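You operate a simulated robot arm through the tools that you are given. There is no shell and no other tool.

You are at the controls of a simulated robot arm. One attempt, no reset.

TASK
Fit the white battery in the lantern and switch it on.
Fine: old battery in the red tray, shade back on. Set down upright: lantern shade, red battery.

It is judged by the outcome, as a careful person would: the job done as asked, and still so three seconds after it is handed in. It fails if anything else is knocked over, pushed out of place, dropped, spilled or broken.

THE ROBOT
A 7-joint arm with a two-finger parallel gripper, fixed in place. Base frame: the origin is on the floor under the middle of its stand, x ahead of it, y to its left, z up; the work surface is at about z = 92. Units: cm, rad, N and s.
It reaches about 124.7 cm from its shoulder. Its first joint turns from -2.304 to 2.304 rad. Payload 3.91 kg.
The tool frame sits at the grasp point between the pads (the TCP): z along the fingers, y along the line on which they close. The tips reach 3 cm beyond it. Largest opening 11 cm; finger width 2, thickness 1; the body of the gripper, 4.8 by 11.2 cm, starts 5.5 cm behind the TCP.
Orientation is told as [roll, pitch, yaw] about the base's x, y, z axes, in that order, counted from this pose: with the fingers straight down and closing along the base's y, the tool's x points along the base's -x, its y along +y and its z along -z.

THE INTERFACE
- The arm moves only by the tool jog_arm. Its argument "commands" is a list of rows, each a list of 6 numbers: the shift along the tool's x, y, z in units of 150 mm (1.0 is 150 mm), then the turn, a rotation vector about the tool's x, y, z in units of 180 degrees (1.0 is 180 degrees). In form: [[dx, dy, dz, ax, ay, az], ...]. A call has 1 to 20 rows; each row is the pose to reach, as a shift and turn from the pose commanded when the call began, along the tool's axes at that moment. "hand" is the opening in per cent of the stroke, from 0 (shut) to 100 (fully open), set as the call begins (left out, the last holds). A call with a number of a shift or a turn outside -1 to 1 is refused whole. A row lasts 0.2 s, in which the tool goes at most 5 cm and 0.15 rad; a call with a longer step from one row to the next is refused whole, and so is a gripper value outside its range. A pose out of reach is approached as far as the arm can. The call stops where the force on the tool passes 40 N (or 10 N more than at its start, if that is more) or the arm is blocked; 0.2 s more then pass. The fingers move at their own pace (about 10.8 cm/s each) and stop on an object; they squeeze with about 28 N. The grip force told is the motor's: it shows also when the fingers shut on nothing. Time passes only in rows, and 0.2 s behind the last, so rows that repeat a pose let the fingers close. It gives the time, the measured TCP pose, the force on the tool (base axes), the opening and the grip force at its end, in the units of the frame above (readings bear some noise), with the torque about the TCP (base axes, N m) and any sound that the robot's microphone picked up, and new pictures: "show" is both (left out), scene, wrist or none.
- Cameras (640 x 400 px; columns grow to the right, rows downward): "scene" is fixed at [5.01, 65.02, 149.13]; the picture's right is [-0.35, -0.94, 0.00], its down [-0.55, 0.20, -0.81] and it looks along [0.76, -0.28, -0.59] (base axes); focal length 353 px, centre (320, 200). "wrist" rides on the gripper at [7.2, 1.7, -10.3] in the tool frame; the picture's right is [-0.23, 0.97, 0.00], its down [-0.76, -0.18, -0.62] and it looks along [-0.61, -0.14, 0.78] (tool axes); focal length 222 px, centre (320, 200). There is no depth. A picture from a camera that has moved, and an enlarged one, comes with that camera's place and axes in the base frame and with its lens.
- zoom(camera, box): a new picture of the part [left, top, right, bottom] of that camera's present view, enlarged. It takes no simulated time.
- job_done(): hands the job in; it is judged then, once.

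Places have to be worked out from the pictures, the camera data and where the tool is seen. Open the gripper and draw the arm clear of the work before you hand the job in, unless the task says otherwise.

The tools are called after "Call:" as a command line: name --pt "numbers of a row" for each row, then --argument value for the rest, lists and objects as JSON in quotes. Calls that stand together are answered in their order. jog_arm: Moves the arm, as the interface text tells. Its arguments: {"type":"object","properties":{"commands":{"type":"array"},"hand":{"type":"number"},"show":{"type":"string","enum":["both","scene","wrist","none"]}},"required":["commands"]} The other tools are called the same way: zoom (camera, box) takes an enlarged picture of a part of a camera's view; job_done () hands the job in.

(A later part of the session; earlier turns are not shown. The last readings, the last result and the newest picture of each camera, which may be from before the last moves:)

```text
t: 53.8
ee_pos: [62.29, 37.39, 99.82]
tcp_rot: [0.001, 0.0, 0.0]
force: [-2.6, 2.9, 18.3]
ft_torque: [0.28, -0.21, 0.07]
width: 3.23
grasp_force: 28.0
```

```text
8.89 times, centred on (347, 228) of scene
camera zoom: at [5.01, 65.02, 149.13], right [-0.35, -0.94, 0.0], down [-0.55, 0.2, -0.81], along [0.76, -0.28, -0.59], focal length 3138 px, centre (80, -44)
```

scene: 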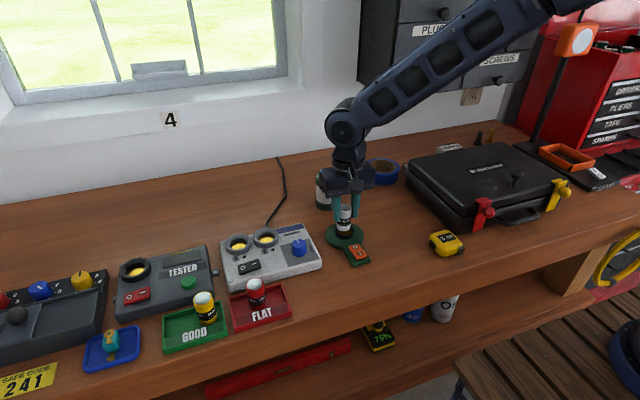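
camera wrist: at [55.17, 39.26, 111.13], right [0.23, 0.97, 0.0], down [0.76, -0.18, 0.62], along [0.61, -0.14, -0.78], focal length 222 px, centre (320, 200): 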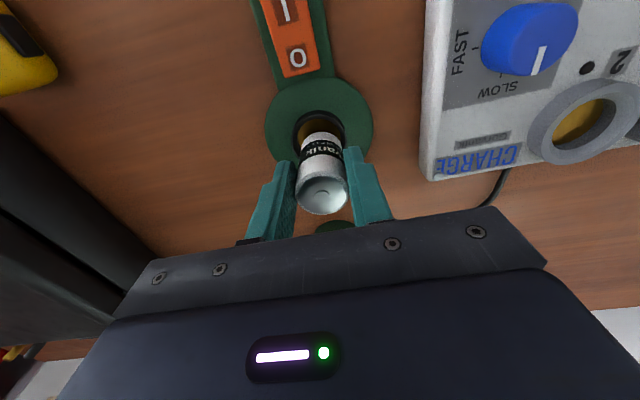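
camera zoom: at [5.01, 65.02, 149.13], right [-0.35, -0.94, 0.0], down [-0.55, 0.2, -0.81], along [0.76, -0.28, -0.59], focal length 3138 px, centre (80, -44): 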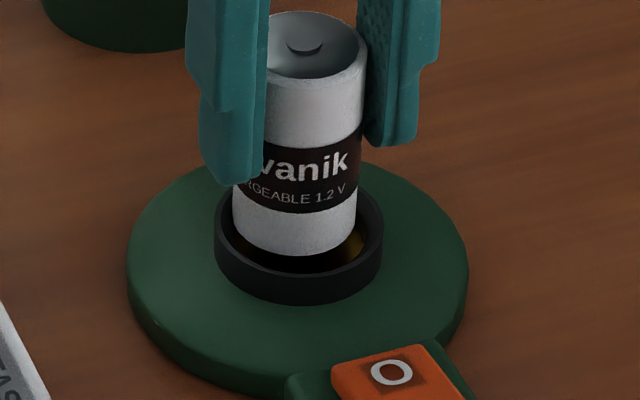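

Contact (~20 N) at z≈99.9, and the torque puts it on the far (+x) side of the ring, agreeing with the wrist view that the battery is slightly too far in +x. I back off, shift −0.25 cm in x and look again.

Call:
jog_arm --pt "0 0 -0.01 0 0 0" --pt "0 0 -0.02 0 0 0" --pt "0.008 0 -0.02 0 0 0" --pt "0.016 0 -0.02 0 0 0" --pt "0.016 0 -0.02 0 0 0" --show "none"

Call:
zoom --camera "wrist" --box '[270, 80, 370, 180]'

Call:
zoom --camera "scene" --box '[323, 205, 371, 250]'

```text
t: 55.0
ee_pos: [62.11, 37.32, 100.12]
tcp_rot: [-0.001, 0.0, -0.001]
force: [-0.4, 0.0, -1.4]
ft_torque: [0.02, 0.01, 0.0]
width: 3.22
grasp_force: 28.0
```

```text
4.00 times, centred on (320, 130) of wrist
camera zoom: at [54.82, 39.01, 110.43], right [0.23, 0.97, 0.0], down [0.76, -0.18, 0.62], along [0.61, -0.14, -0.78], focal length 888 px, centre (320, 480)
```

zoom: 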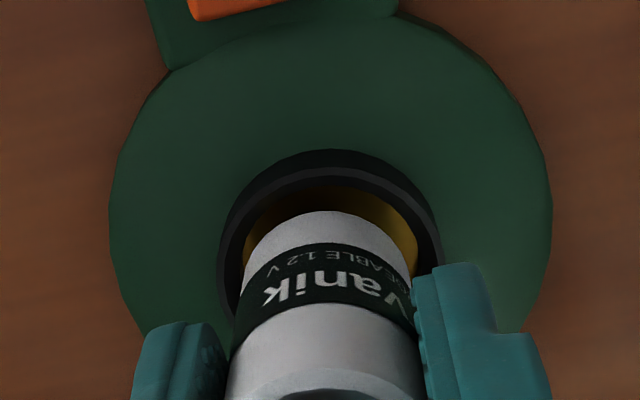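

```text
8.89 times, centred on (347, 228) of scene
camera zoom: at [5.01, 65.02, 149.13], right [-0.35, -0.94, 0.0], down [-0.55, 0.2, -0.81], along [0.76, -0.28, -0.59], focal length 3138 px, centre (80, -44)
```

zoom: 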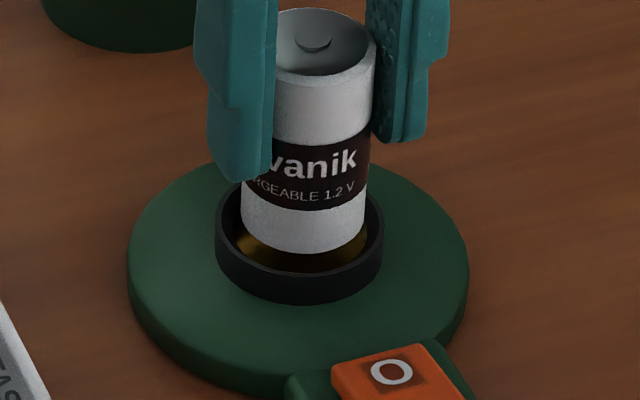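

Corrected for the ring wall's height, the views now put the battery within 0.1 cm in x, with about 0.1 cm still to go in +y. I make that small correction and lower again in 1 mm steps.

Call:
jog_arm --pt "0.003 0.006 0.005 0 0 0" --pt "0.003 0.006 0.012 0 0 0" --pt "0.003 0.006 0.02 0 0 0" --pt "0.003 0.006 0.027 0 0 0" --pt "0.003 0.006 0.035 0 0 0" --pt "0.003 0.006 0.035 0 0 0" --show "none"

Call:
zoom --camera "wrist" --box '[270, 80, 370, 180]'

Call:
zoom --camera "scene" --box '[323, 205, 371, 250]'

```text
t: 56.4
ee_pos: [62.06, 37.5, 99.63]
tcp_rot: [0.001, -0.002, 0.0]
force: [0.9, 0.3, -0.9]
ft_torque: [0.0, 0.06, 0.01]
width: 3.21
grasp_force: 28.0
```

```text
4.00 times, centred on (320, 130) of wrist
camera zoom: at [54.76, 39.21, 109.92], right [0.23, 0.97, 0.0], down [0.76, -0.18, 0.62], along [0.61, -0.14, -0.78], focal length 888 px, centre (320, 480)
```

zoom: 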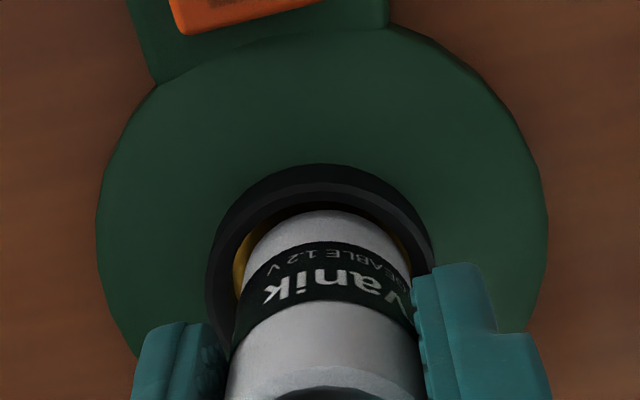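

```text
8.89 times, centred on (347, 228) of scene
camera zoom: at [5.01, 65.02, 149.13], right [-0.35, -0.94, 0.0], down [-0.55, 0.2, -0.81], along [0.76, -0.28, -0.59], focal length 3138 px, centre (80, -44)
```

zoom: 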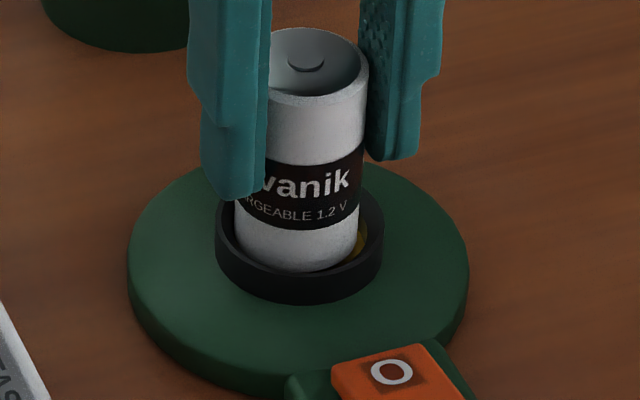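

No contact this time, and the base is entering the ring, centred. I keep lowering slowly.

Call:
jog_arm --pt "0 0 0.008 0 0 0" --pt "0 0 0.016 0 0 0" --pt "0 0 0.024 0 0 0" --pt "0 0 0.032 0 0 0" --pt "0 0 0.04 0 0 0" --pt "0 0 0.04 0 0 0" --show "none"

Call:
zoom --camera "wrist" --box '[270, 80, 370, 180]'

Call:
zoom --camera "scene" --box '[323, 205, 371, 250]'

```text
t: 57.8
ee_pos: [61.98, 37.45, 99.06]
tcp_rot: [0.001, 0.0, 0.001]
force: [4.1, 5.2, 13.6]
ft_torque: [0.23, -0.1, -0.03]
width: 3.22
grasp_force: 27.5
```

```text
4.00 times, centred on (320, 130) of wrist
camera zoom: at [54.79, 39.04, 109.42], right [0.23, 0.97, 0.0], down [0.76, -0.18, 0.62], along [0.61, -0.14, -0.78], focal length 888 px, centre (320, 480)
```

zoom: 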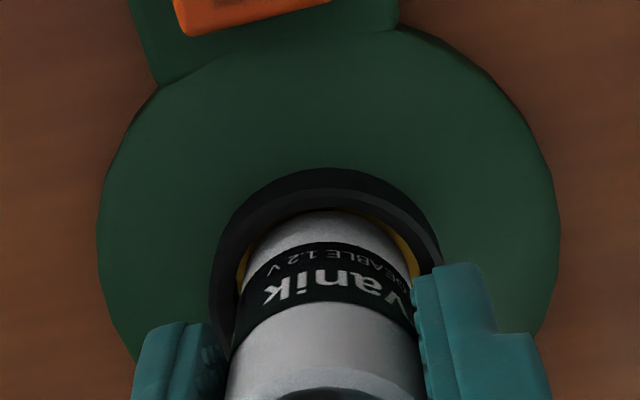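

```text
8.89 times, centred on (347, 228) of scene
camera zoom: at [5.01, 65.02, 149.13], right [-0.35, -0.94, 0.0], down [-0.55, 0.2, -0.81], along [0.76, -0.28, -0.59], focal length 3138 px, centre (80, -44)
```

zoom: 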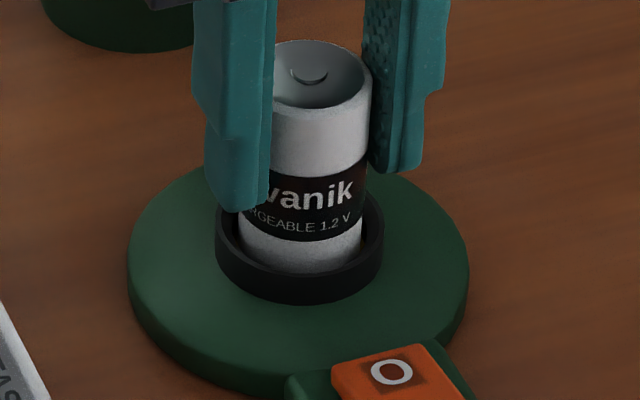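

There is contact again at z≈99.06 with side forces toward +x/+y, yet the battery's top is now only slightly above where the red one's was. I compare with the same scene crop as before.

Call:
zoom --camera "scene" --box '[305, 165, 401, 270]'

Call:
zoom --camera "wrist" --box '[220, 60, 420, 200]'

```text
3.81 times, centred on (353, 218) of scene
camera zoom: at [5.01, 65.02, 149.13], right [-0.35, -0.94, 0.0], down [-0.55, 0.2, -0.81], along [0.76, -0.28, -0.59], focal length 1345 px, centre (194, 133)
```

zoom: 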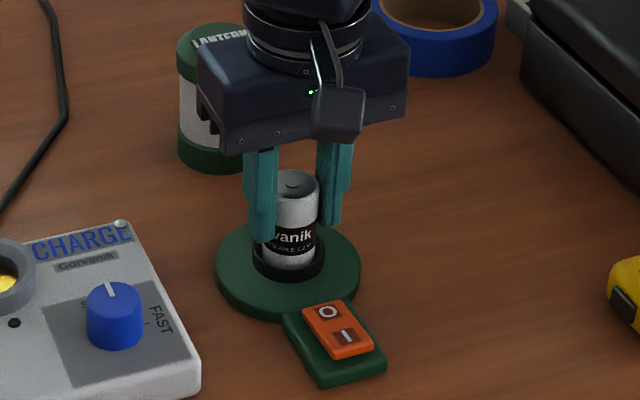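

```text
2.86 times, centred on (320, 130) of wrist
camera zoom: at [54.79, 39.04, 109.42], right [0.23, 0.97, 0.0], down [0.76, -0.18, 0.62], along [0.61, -0.14, -0.78], focal length 635 px, centre (320, 400)
```

zoom: 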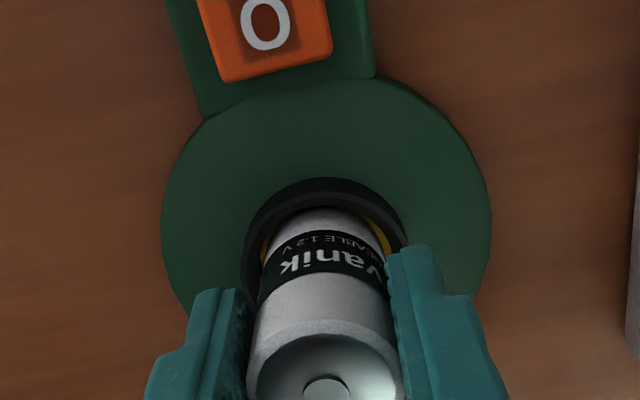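

The height is still about 0.5 cm above the seat, and the side forces of the two contacts together point to a centre near (62.15, 37.55). I unload a little, shift (+0.1, +0.1) cm and lower again.

Call:
jog_arm --pt "0 0 -0.01 0 0 0" --pt "-0.007 0.007 -0.01 0 0 0" --pt "-0.007 0.007 0 0 0 0" --pt "-0.007 0.007 0.007 0 0 0" --pt "-0.007 0.007 0.013 0 0 0" --pt "-0.007 0.007 0.013 0 0 0" --show "none"

Call:
zoom --camera "scene" --box '[323, 205, 371, 250]'

Call:
zoom --camera "wrist" --box '[270, 80, 370, 180]'

```text
t: 59.2
ee_pos: [62.13, 37.44, 98.89]
tcp_rot: [0.003, -0.003, -0.001]
force: [3.0, -1.9, 17.1]
ft_torque: [0.18, -0.2, -0.03]
width: 3.22
grasp_force: 27.9
```

```text
8.89 times, centred on (347, 228) of scene
camera zoom: at [5.01, 65.02, 149.13], right [-0.35, -0.94, 0.0], down [-0.55, 0.2, -0.81], along [0.76, -0.28, -0.59], focal length 3138 px, centre (80, -44)
```

zoom: 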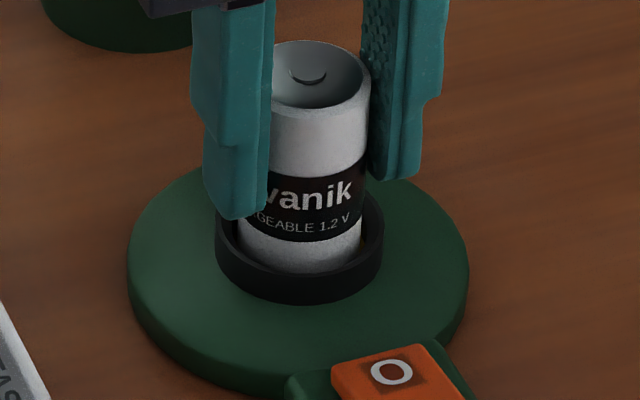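

```text
4.00 times, centred on (320, 130) of wrist
camera zoom: at [54.8, 39.08, 109.18], right [0.23, 0.97, 0.0], down [0.76, -0.18, 0.62], along [0.61, -0.14, -0.78], focal length 888 px, centre (320, 480)
```

zoom: 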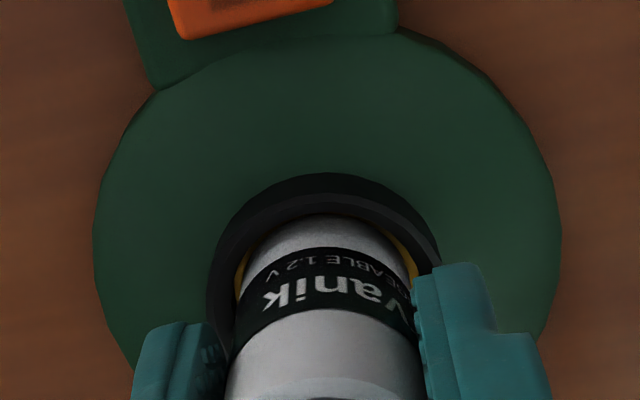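

The battery has stopped moving while the fingers slide down on it, so it is standing in the socket, perhaps not quite at the bottom. I ease up 1 mm and open to let it settle.

Call:
jog_arm --pt "0 0 -0.005 0 0 0" --pt "0 0 -0.008 0 0 0" --show "none"

Call:
jog_arm --pt "0 0 0 0 0 0" --pt "0 0 0 0 0 0" --pt "0 0 0 0 0 0" --hand 55 --show "wrist"

Call:
zoom --camera "scene" --box '[323, 205, 371, 250]'

Call:
zoom --camera "wrist" --box '[220, 60, 420, 220]'

```text
t: 59.8
ee_pos: [62.19, 37.45, 98.85]
tcp_rot: [0.0, 0.003, 0.001]
force: [0.7, -3.4, 3.6]
ft_torque: [-0.18, 0.03, -0.05]
width: 3.23
grasp_force: 27.4
```

```text
t: 60.6
ee_pos: [62.14, 37.53, 98.96]
tcp_rot: [0.0, 0.002, 0.001]
force: [-1.0, 0.3, -0.1]
ft_torque: [0.01, 0.01, -0.02]
width: 6.06
grasp_force: 0.1
camera wrist: at [54.87, 39.17, 109.22], right [0.23, 0.97, 0.0], down [0.76, -0.18, 0.62], along [0.61, -0.14, -0.78], focal length 222 px, centre (320, 200)
```

wrist: 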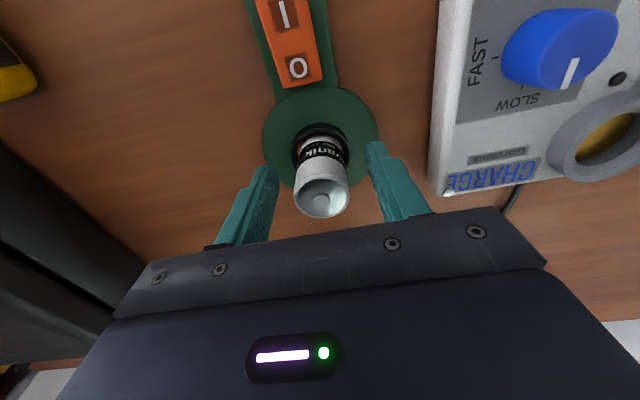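

```text
8.89 times, centred on (347, 228) of scene
camera zoom: at [5.01, 65.02, 149.13], right [-0.35, -0.94, 0.0], down [-0.55, 0.2, -0.81], along [0.76, -0.28, -0.59], focal length 3138 px, centre (80, -44)
```

zoom: 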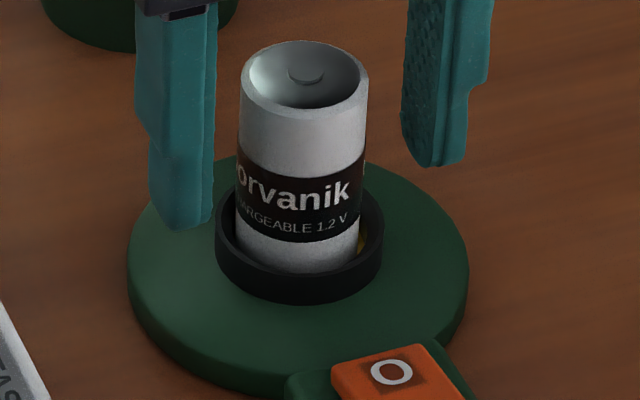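

```text
2.50 times, centred on (320, 140) of wrist
camera zoom: at [54.87, 39.17, 109.22], right [0.23, 0.97, 0.0], down [0.76, -0.18, 0.62], along [0.61, -0.14, -0.78], focal length 555 px, centre (320, 350)
```

zoom: 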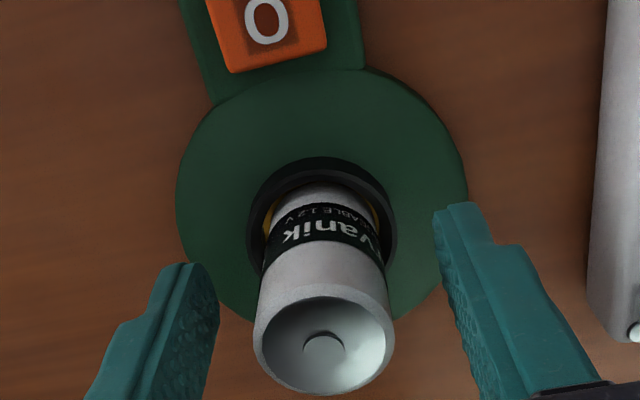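

The battery stands upright and free in the socket. I raise the hand to see it unobstructed and judge whether it is fully seated.

Call:
jog_arm --pt "0 0 -0.05 0 0 0" --pt "0 0 -0.15 0 0 0" --pt "0 0 -0.27 0 0 0" --pt "0 0 -0.4 0 0 0" --pt "0 0 -0.5 0 0 0" --pt "0 0 -0.5 0 0 0" --show "wrist"

Call:
zoom --camera "scene" --box '[305, 165, 401, 270]'

Call:
zoom --camera "wrist" --box '[260, 40, 380, 180]'

Call:
zoom --camera "scene" --box '[150, 270, 290, 350]'

```text
t: 62.0
ee_pos: [62.13, 37.45, 106.49]
tcp_rot: [0.0, -0.001, -0.001]
force: [-0.8, -1.1, 0.6]
ft_torque: [0.0, -0.01, 0.02]
width: 6.07
grasp_force: 0.1
camera wrist: at [54.86, 39.13, 116.8], right [0.23, 0.97, 0.0], down [0.76, -0.18, 0.62], along [0.61, -0.14, -0.78], focal length 222 px, centre (320, 200)
```

wrist: 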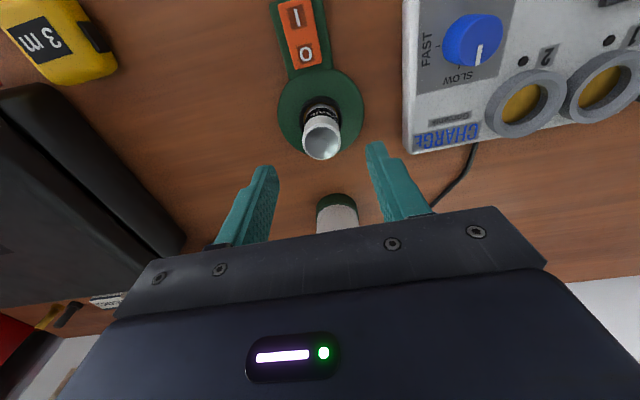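

```text
3.81 times, centred on (353, 218) of scene
camera zoom: at [5.01, 65.02, 149.13], right [-0.35, -0.94, 0.0], down [-0.55, 0.2, -0.81], along [0.76, -0.28, -0.59], focal length 1345 px, centre (194, 133)
```

zoom: 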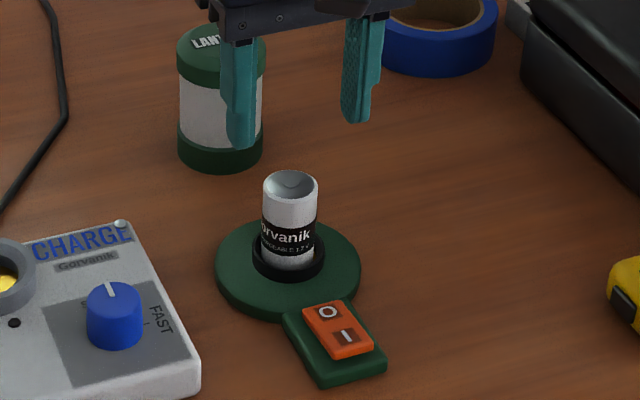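

```text
2.86 times, centred on (320, 110) of wrist
camera zoom: at [54.86, 39.13, 116.8], right [0.23, 0.97, 0.0], down [0.76, -0.18, 0.62], along [0.61, -0.14, -0.78], focal length 635 px, centre (320, 457)
```

zoom: 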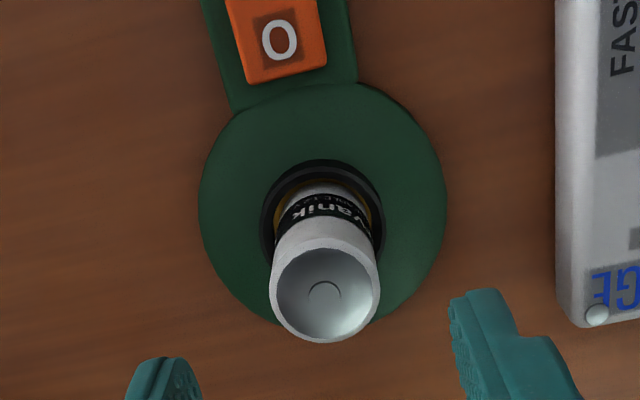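

```text
4.57 times, centred on (220, 310) of scene
camera zoom: at [5.01, 65.02, 149.13], right [-0.35, -0.94, 0.0], down [-0.55, 0.2, -0.81], along [0.76, -0.28, -0.59], focal length 1614 px, centre (777, -303)
```

zoom: 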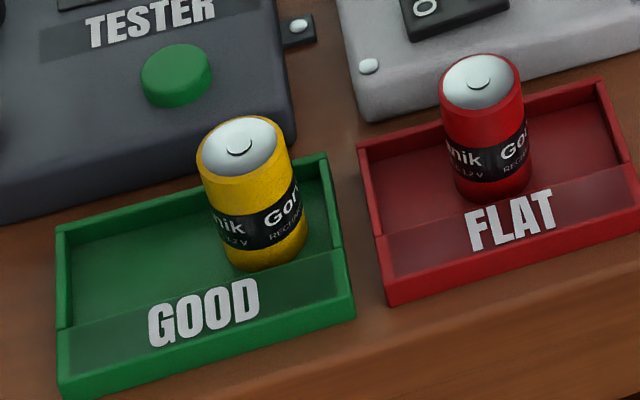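

The white battery's top and label match the red one's seated position within about 1–2 mm. To make sure it is fully down, I close the fingers and press lightly on the centre of its top.

Call:
jog_arm --pt "0 0 0 0 0 0" --pt "-0.01 0 0 0 0 0" --pt "-0.019 -0.002 0.05 0 0 0" --pt "-0.019 -0.002 0.12 0 0 0" --pt "-0.019 -0.002 0.19 0 0 0" --pt "-0.019 -0.002 0.235 0 0 0" --pt "-0.019 -0.002 0.235 0 0 0" --hand 0

Call:
zoom --camera "scene" --box '[323, 195, 371, 240]'

Call:
zoom --camera "wrist" --box '[260, 60, 380, 200]'

```text
t: 63.6
ee_pos: [62.28, 37.61, 102.9]
tcp_rot: [-0.001, 0.0, 0.0]
force: [-0.5, -0.8, 0.7]
ft_torque: [0.02, 0.01, 0.01]
width: 0.0
grasp_force: 28.0
camera wrist: at [55.11, 39.23, 113.15], right [0.23, 0.97, 0.0], down [0.76, -0.18, 0.62], along [0.61, -0.14, -0.78], focal length 222 px, centre (320, 200)
```

scene: 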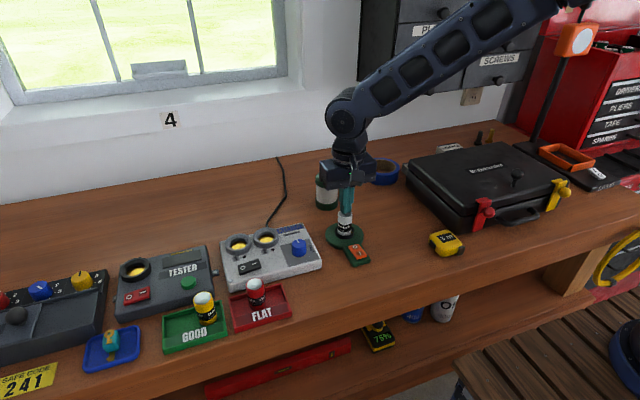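
wrist: 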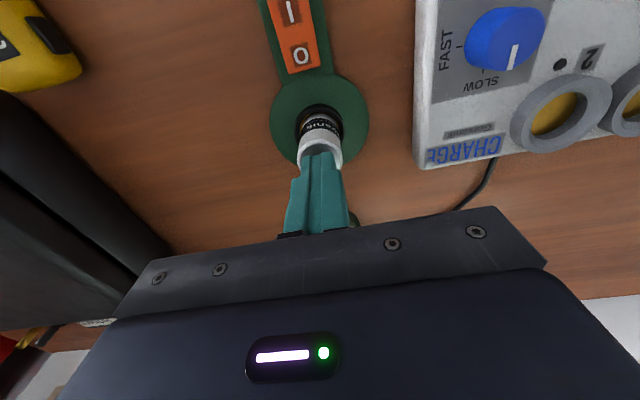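

```text
8.89 times, centred on (347, 218) of scene
camera zoom: at [5.01, 65.02, 149.13], right [-0.35, -0.94, 0.0], down [-0.55, 0.2, -0.81], along [0.76, -0.28, -0.59], focal length 3138 px, centre (80, 44)
```

zoom: 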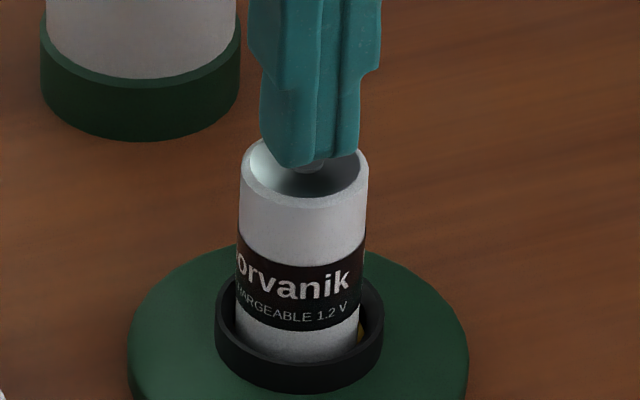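

```text
2.86 times, centred on (320, 130) of wrist
camera zoom: at [55.11, 39.23, 113.15], right [0.23, 0.97, 0.0], down [0.76, -0.18, 0.62], along [0.61, -0.14, -0.78], focal length 635 px, centre (320, 400)
```

zoom: 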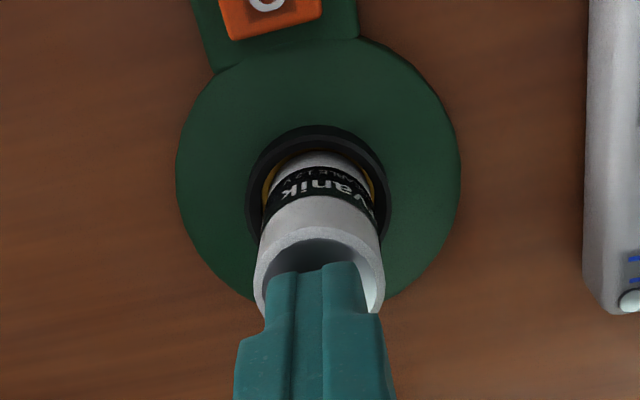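

The closed tips are just above the top's centre. I lower in 1 mm steps until a light contact shows.

Call:
jog_arm --pt "0 0 0.01 0 0 0" --pt "0 0 0.02 0 0 0" --pt "0 0 0.03 0 0 0" --pt "0 0 0.04 0 0 0" --pt "0 0 0.04 0 0 0" --show "none"

Call:
jog_arm --pt "0 0 0.007 0 0 0" --pt "0 0 0.013 0 0 0" --pt "0 0 0.013 0 0 0" --show "none"

```text
t: 64.8
ee_pos: [62.52, 37.32, 102.21]
tcp_rot: [0.001, 0.0, -0.001]
force: [-0.1, 0.2, 0.1]
ft_torque: [-0.02, 0.0, -0.04]
width: 0.0
grasp_force: 27.4
```

```text
t: 65.6
ee_pos: [62.47, 37.46, 102.3]
tcp_rot: [0.001, -0.003, -0.001]
force: [0.0, -8.5, 28.9]
ft_torque: [-0.33, -0.01, 0.02]
width: 0.01
grasp_force: 27.8
```

Firm contact (29 N) with the tips at z≈99.3. I look at whether the battery moved down.

Call:
zoom --camera "scene" --box '[323, 195, 371, 240]'

Call:
zoom --camera "wrist" --box '[260, 60, 380, 200]'

```text
8.89 times, centred on (347, 218) of scene
camera zoom: at [5.01, 65.02, 149.13], right [-0.35, -0.94, 0.0], down [-0.55, 0.2, -0.81], along [0.76, -0.28, -0.59], focal length 3138 px, centre (80, 44)
```

zoom: 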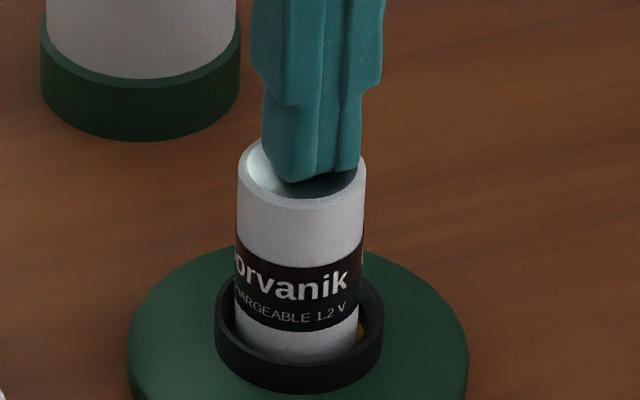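

```text
2.86 times, centred on (320, 130) of wrist
camera zoom: at [55.18, 39.1, 112.58], right [0.23, 0.97, 0.0], down [0.76, -0.18, 0.62], along [0.61, -0.14, -0.78], focal length 635 px, centre (320, 400)
```

zoom: 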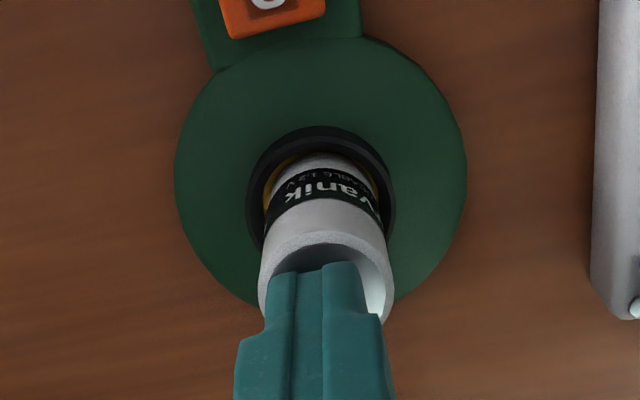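

The battery did not move under 29 N, so it is fully down in the socket. I raise and move back over the switch to examine it.

Call:
jog_arm --pt "0 0 -0.05 0 0 0" --pt "0 0 -0.2 0 0 0" --pt "0 0 -0.38 0 0 0" --pt "0.05 0 -0.52 0 0 0" --pt "0.2 0 -0.52 0 0 0" --pt "0.35 0 -0.52 0 0 0" --pt "0.5 0 -0.52 0 0 0" --pt "0.557 0 -0.52 0 0 0" --pt "0.557 0 -0.52 0 0 0"

Call:
zoom --camera "wrist" --box '[260, 40, 380, 180]'

Call:
zoom --camera "scene" --box '[323, 220, 387, 270]'

```text
t: 67.6
ee_pos: [54.23, 37.42, 109.93]
tcp_rot: [0.0, 0.001, -0.001]
force: [-0.1, -0.3, -0.6]
ft_torque: [-0.02, -0.03, -0.02]
width: 0.01
grasp_force: 28.1
camera wrist: at [47.0, 39.19, 120.19], right [0.23, 0.97, 0.0], down [0.76, -0.18, 0.62], along [0.61, -0.14, -0.78], focal length 222 px, centre (320, 200)
```

scene: 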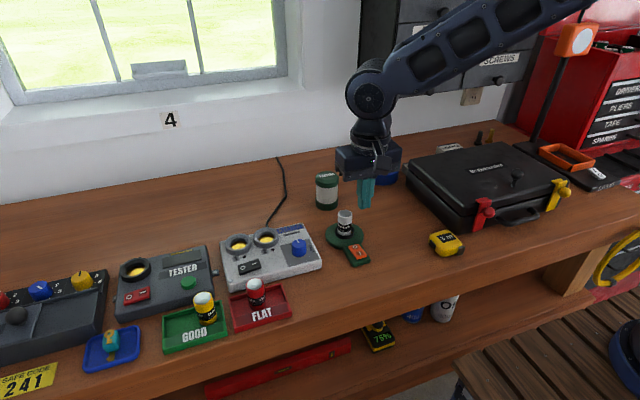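
wrist: 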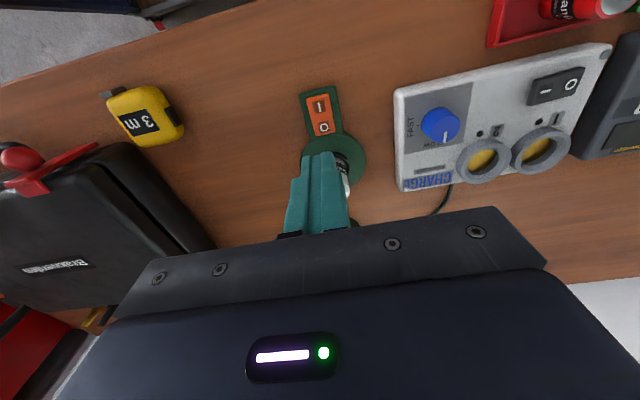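

```text
2.86 times, centred on (320, 110) of wrist
camera zoom: at [47.0, 39.19, 120.19], right [0.23, 0.97, 0.0], down [0.76, -0.18, 0.62], along [0.61, -0.14, -0.78], focal length 635 px, centre (320, 457)
```

zoom: 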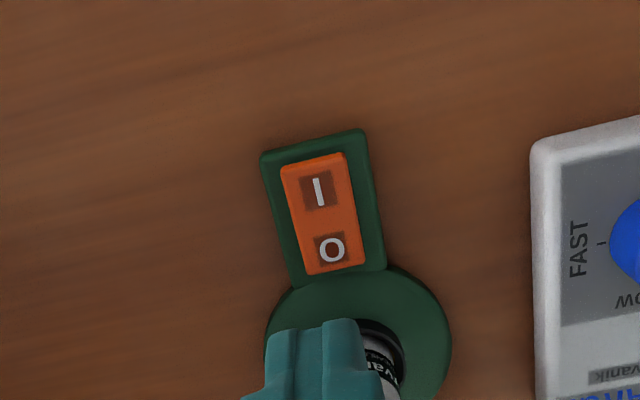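

```text
8.00 times, centred on (355, 245) of scene
camera zoom: at [5.01, 65.02, 149.13], right [-0.35, -0.94, 0.0], down [-0.55, 0.2, -0.81], along [0.76, -0.28, -0.59], focal length 2825 px, centre (40, -160)
```

zoom: 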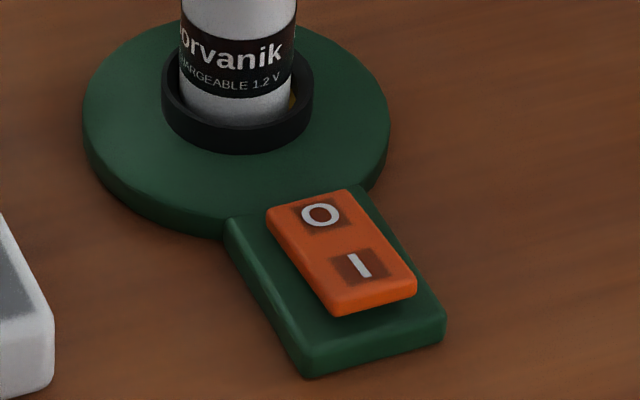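

The rocker's "I" end (toward −x) is raised, so it is off; the I sits near (54.0, 37.6), z≈95. I bring the closed fingertips over the I end and stop just above it.

Call:
jog_arm --pt "0.01 0.003 0.1 0 0 0" --pt "0.02 0.006 0.25 0 0 0" --pt "0.02 0.006 0.42 0 0 0" --pt "0.02 0.006 0.57 0 0 0" --pt "0.02 0.006 0.68 0 0 0" --pt "0.02 0.006 0.74 0 0 0" --pt "0.02 0.006 0.74 0 0 0"

Call:
zoom --camera "scene" --box '[323, 220, 387, 270]'

Call:
zoom --camera "wrist" --box '[240, 80, 400, 220]'

```text
t: 69.2
ee_pos: [53.88, 37.66, 98.91]
tcp_rot: [0.0, 0.002, 0.0]
force: [0.1, 0.7, -0.2]
ft_torque: [-0.01, -0.03, 0.05]
width: 0.0
grasp_force: 27.7
camera wrist: at [46.58, 39.34, 109.19], right [0.23, 0.97, 0.0], down [0.76, -0.18, 0.62], along [0.61, -0.14, -0.78], focal length 222 px, centre (320, 200)
```

scene: 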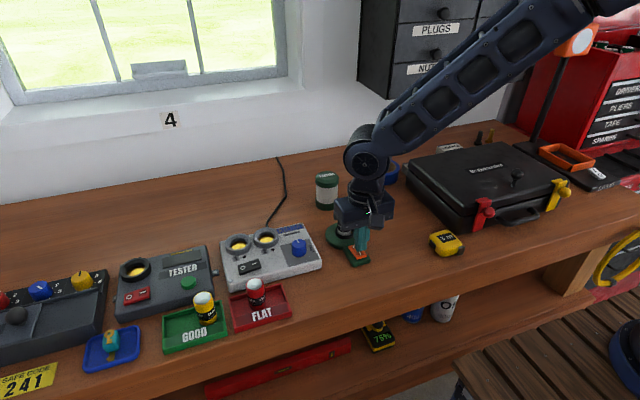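
wrist: 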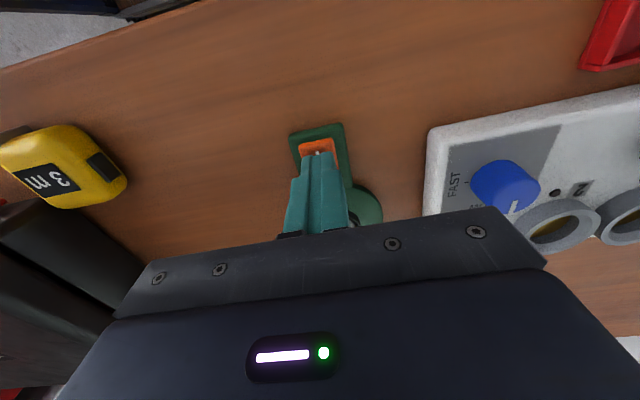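

```text
8.00 times, centred on (355, 245) of scene
camera zoom: at [5.01, 65.02, 149.13], right [-0.35, -0.94, 0.0], down [-0.55, 0.2, -0.81], along [0.76, -0.28, -0.59], focal length 2825 px, centre (40, -160)
```

zoom: 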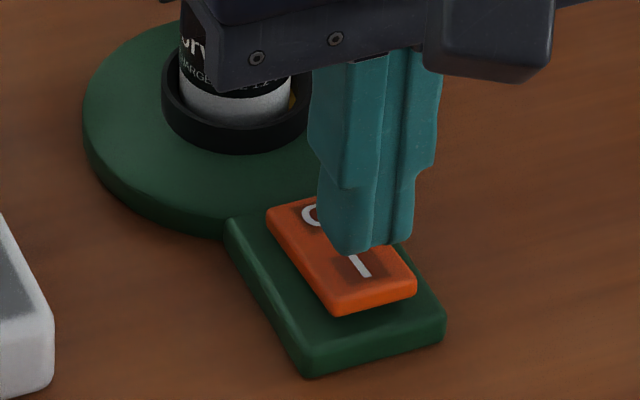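

```text
2.86 times, centred on (320, 150) of wrist
camera zoom: at [46.58, 39.34, 109.19], right [0.23, 0.97, 0.0], down [0.76, -0.18, 0.62], along [0.61, -0.14, -0.78], focal length 635 px, centre (320, 343)
```

zoom: 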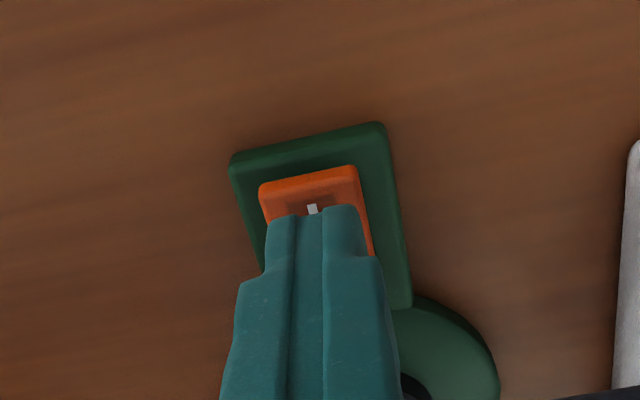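

The tips are over the I end, about 0.7 cm above it. I move 0.3 cm further toward its outer end and press down in small steps, listening for a click.

Call:
jog_arm --pt "0.02 -0.005 0 0 0 0" --pt "0.02 -0.005 0.01 0 0 0" --pt "0.02 -0.005 0.02 0 0 0" --pt "0.02 -0.005 0.03 0 0 0" --pt "0.02 -0.005 0.04 0 0 0" --pt "0.02 -0.005 0.04 0 0 0" --show "none"

Call:
jog_arm --pt "0 0 0.007 0 0 0" --pt "0 0 0.014 0 0 0" --pt "0 0 0.014 0 0 0" --show "none"

Call:
zoom --camera "scene" --box '[323, 220, 387, 270]'

```text
t: 70.6
ee_pos: [53.37, 37.59, 98.24]
tcp_rot: [0.001, -0.001, -0.001]
force: [0.1, 0.1, 0.0]
ft_torque: [0.02, 0.01, 0.02]
width: 0.01
grasp_force: 28.3
```

```text
t: 71.4
ee_pos: [53.51, 37.61, 98.0]
tcp_rot: [-0.001, -0.001, -0.001]
force: [0.6, 0.6, 0.7]
ft_torque: [0.01, 0.0, 0.01]
width: 0.0
grasp_force: 27.8
```

```text
8.00 times, centred on (355, 245) of scene
camera zoom: at [5.01, 65.02, 149.13], right [-0.35, -0.94, 0.0], down [-0.55, 0.2, -0.81], along [0.76, -0.28, -0.59], focal length 2825 px, centre (40, -160)
```

zoom: 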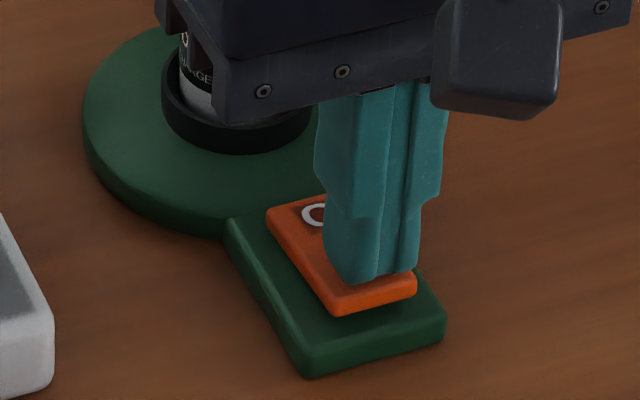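

The tips are almost on the rocker. I go on in 1 mm steps.

Call:
jog_arm --pt "0 0 0.007 0 0 0" --pt "0 0 0.014 0 0 0" --pt "0 0 0.014 0 0 0" --show "none"

Call:
jog_arm --pt "0 0 0.007 0 0 0" --pt "0 0 0.014 0 0 0" --pt "0 0 0.014 0 0 0" --show "scene"

Call:
zoom --camera "scene" --box '[323, 220, 387, 270]'

```text
t: 72.2
ee_pos: [53.46, 37.57, 97.74]
tcp_rot: [0.001, 0.0, 0.0]
force: [0.8, 0.1, 0.7]
ft_torque: [-0.04, 0.02, 0.01]
width: 0.04
grasp_force: 27.9
```

```text
t: 73.0
ee_pos: [53.36, 37.64, 97.67]
tcp_rot: [0.0, 0.001, -0.001]
force: [0.2, 0.0, -0.2]
ft_torque: [0.0, 0.0, 0.01]
width: 0.0
grasp_force: 28.4
```

scene: 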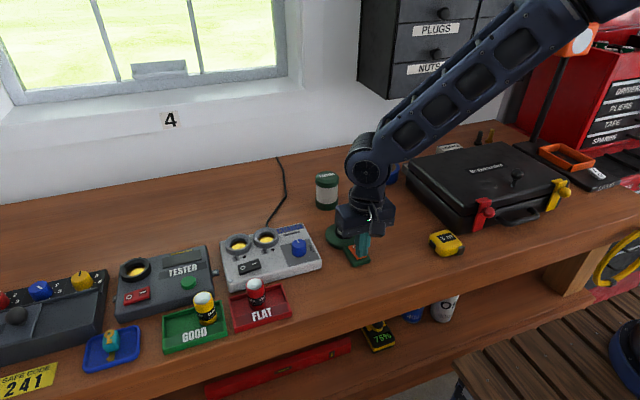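

```text
8.00 times, centred on (355, 245) of scene
camera zoom: at [5.01, 65.02, 149.13], right [-0.35, -0.94, 0.0], down [-0.55, 0.2, -0.81], along [0.76, -0.28, -0.59], focal length 2825 px, centre (40, -160)
```

zoom: 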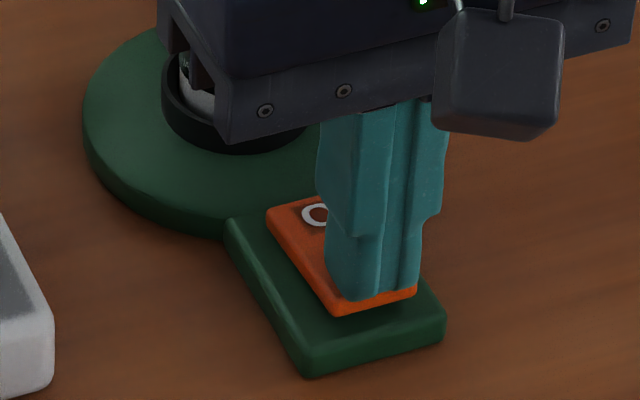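

No contact force yet at tip z≈94.65. I continue down by 1 mm steps.

Call:
jog_arm --pt "0 0 0.005 0 0 0" --pt "0 0 0.01 0 0 0" --pt "0 0 0.01 0 0 0" --show "none"

Call:
jog_arm --pt "0 0 0.005 0 0 0" --pt "0 0 0.01 0 0 0" --pt "0 0 0.01 0 0 0" --show "wrist"

Call:
zoom --camera "scene" --box '[323, 220, 387, 270]'

Call:
zoom --camera "wrist" --box '[240, 80, 400, 220]'

```text
t: 73.8
ee_pos: [53.59, 37.69, 97.39]
tcp_rot: [0.0, 0.0, -0.001]
force: [0.0, 0.0, 1.3]
ft_torque: [0.0, 0.02, 0.04]
width: 0.02
grasp_force: 28.6
```

```text
t: 74.6
ee_pos: [53.6, 37.65, 97.35]
tcp_rot: [0.001, -0.001, 0.0]
force: [-0.1, -0.1, 0.6]
ft_torque: [-0.02, 0.02, 0.02]
width: 0.0
grasp_force: 27.8
camera wrist: at [46.3, 39.27, 107.6], right [0.23, 0.97, 0.0], down [0.76, -0.18, 0.62], along [0.61, -0.14, -0.78], focal length 222 px, centre (320, 200)
```

wrist: 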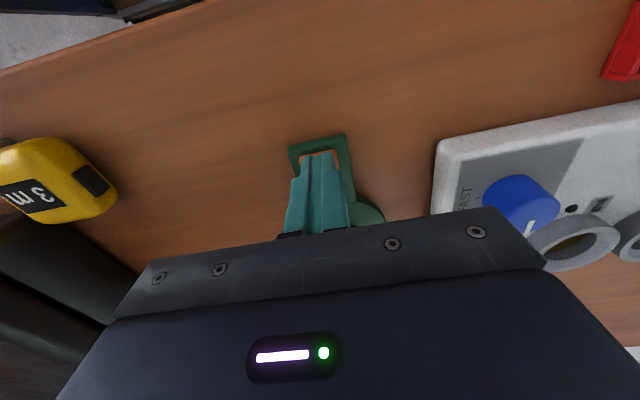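

```text
8.00 times, centred on (355, 245) of scene
camera zoom: at [5.01, 65.02, 149.13], right [-0.35, -0.94, 0.0], down [-0.55, 0.2, -0.81], along [0.76, -0.28, -0.59], focal length 2825 px, centre (40, -160)
```

zoom: 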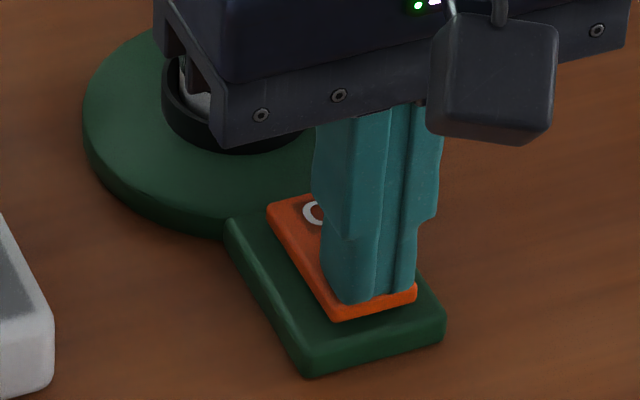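

```text
2.86 times, centred on (320, 150) of wrist
camera zoom: at [46.3, 39.27, 107.6], right [0.23, 0.97, 0.0], down [0.76, -0.18, 0.62], along [0.61, -0.14, -0.78], focal length 635 px, centre (320, 343)
```

zoom: 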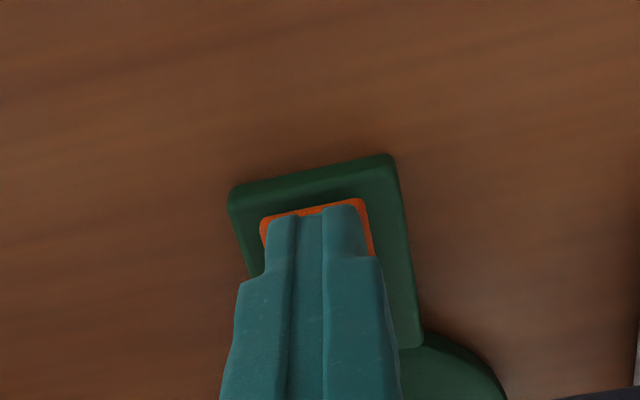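

The rocker's I end is now moving down with my tips, at little force. I continue pressing to its stop.

Call:
jog_arm --pt "0 0 0.005 0 0 0" --pt "0 0 0.01 0 0 0" --pt "0 0 0.01 0 0 0" --show "none"

Call:
jog_arm --pt "0 0 0.005 0 0 0" --pt "0 0 0.01 0 0 0" --pt "0 0 0.01 0 0 0" --show "scene"

Call:
zoom --camera "scene" --box '[323, 220, 387, 270]'

```text
t: 75.4
ee_pos: [53.6, 37.65, 97.27]
tcp_rot: [-0.001, -0.001, -0.001]
force: [-0.3, 0.4, -0.7]
ft_torque: [-0.03, 0.0, -0.01]
width: 0.0
grasp_force: 28.5
```

```text
t: 76.2
ee_pos: [53.44, 37.6, 97.07]
tcp_rot: [0.001, 0.0, 0.001]
force: [-1.1, -1.1, 4.4]
ft_torque: [-0.03, -0.05, -0.06]
width: 0.0
grasp_force: 28.0
```

scene: 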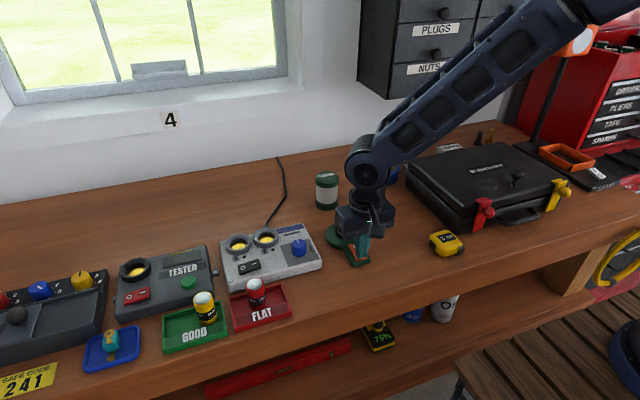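

```text
8.00 times, centred on (355, 245) of scene
camera zoom: at [5.01, 65.02, 149.13], right [-0.35, -0.94, 0.0], down [-0.55, 0.2, -0.81], along [0.76, -0.28, -0.59], focal length 2825 px, centre (40, -160)
```

zoom: 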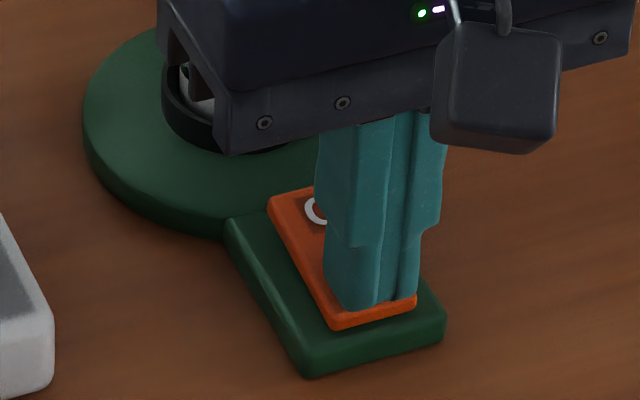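

The I end is down further and the force is starting to rise (4 N). I press a little more to make sure it flips fully.

Call:
jog_arm --pt "0 0 0.005 0 0 0" --pt "0 0 0.01 0 0 0" --pt "0 0 0.01 0 0 0" --show "none"

Call:
zoom --camera "scene" --box '[323, 220, 387, 270]'

```text
t: 77.0
ee_pos: [53.41, 37.64, 97.22]
tcp_rot: [0.001, -0.002, 0.0]
force: [-8.0, -6.4, 39.2]
ft_torque: [-0.19, -0.17, -0.17]
width: 0.01
grasp_force: 28.1
```

```text
8.00 times, centred on (355, 245) of scene
camera zoom: at [5.01, 65.02, 149.13], right [-0.35, -0.94, 0.0], down [-0.55, 0.2, -0.81], along [0.76, -0.28, -0.59], focal length 2825 px, centre (40, -160)
```

zoom: 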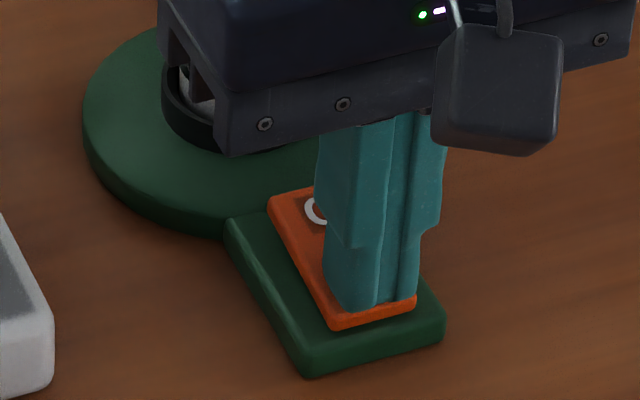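

It hit the hard stop (39 N). I lift off and check the switch and whether the lantern reacts.

Call:
jog_arm --pt "0 0 -0.02 0 0 0" --pt "0 0 -0.1 0 0 0" --pt "0 0 -0.25 0 0 0" --pt "0 0 -0.45 0 0 0" --pt "0 0 -0.65 0 0 0" --pt "0 0 -0.85 0 0 0" --pt "0 0 -0.85 0 0 0"

Call:
zoom --camera "scene" --box '[315, 205, 387, 270]'

Call:
zoom --camera "wrist" --box '[260, 40, 380, 180]'

```text
t: 78.6
ee_pos: [53.54, 37.64, 109.62]
tcp_rot: [-0.002, 0.0, 0.0]
force: [0.0, -0.3, 0.2]
ft_torque: [-0.01, -0.01, -0.01]
width: 0.0
grasp_force: 27.8
camera wrist: at [46.3, 39.31, 119.87], right [0.23, 0.97, 0.0], down [0.76, -0.18, 0.62], along [0.61, -0.14, -0.78], focal length 222 px, centre (320, 200)
```

scene: 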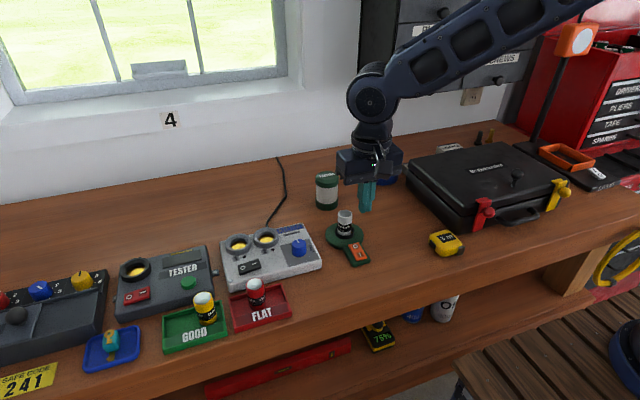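
wrist: 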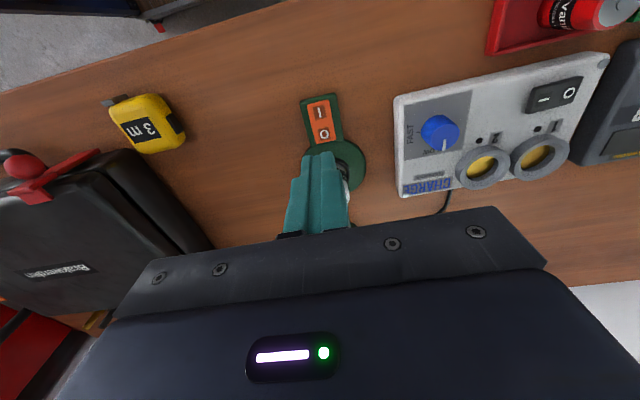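

```text
6.15 times, centred on (351, 238) of scene
camera zoom: at [5.01, 65.02, 149.13], right [-0.35, -0.94, 0.0], down [-0.55, 0.2, -0.81], along [0.76, -0.28, -0.59], focal length 2173 px, centre (129, -31)
```

zoom: 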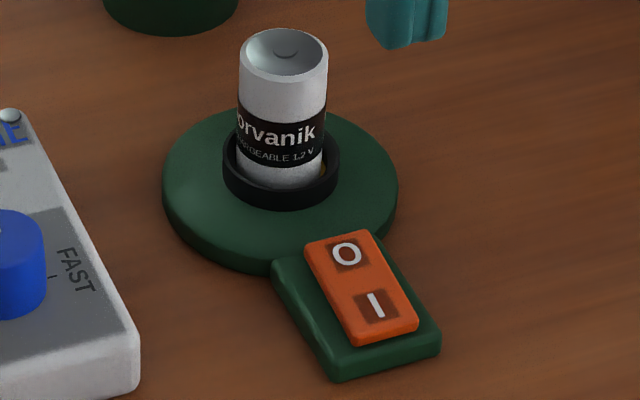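

```text
2.86 times, centred on (320, 110) of wrist
camera zoom: at [46.3, 39.31, 119.87], right [0.23, 0.97, 0.0], down [0.76, -0.18, 0.62], along [0.61, -0.14, -0.78], focal length 635 px, centre (320, 457)
```

zoom: 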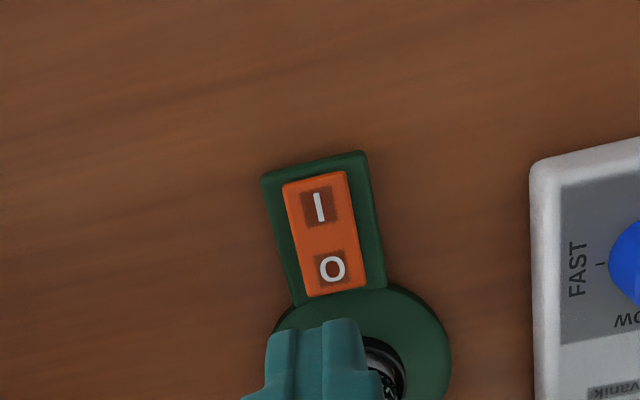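

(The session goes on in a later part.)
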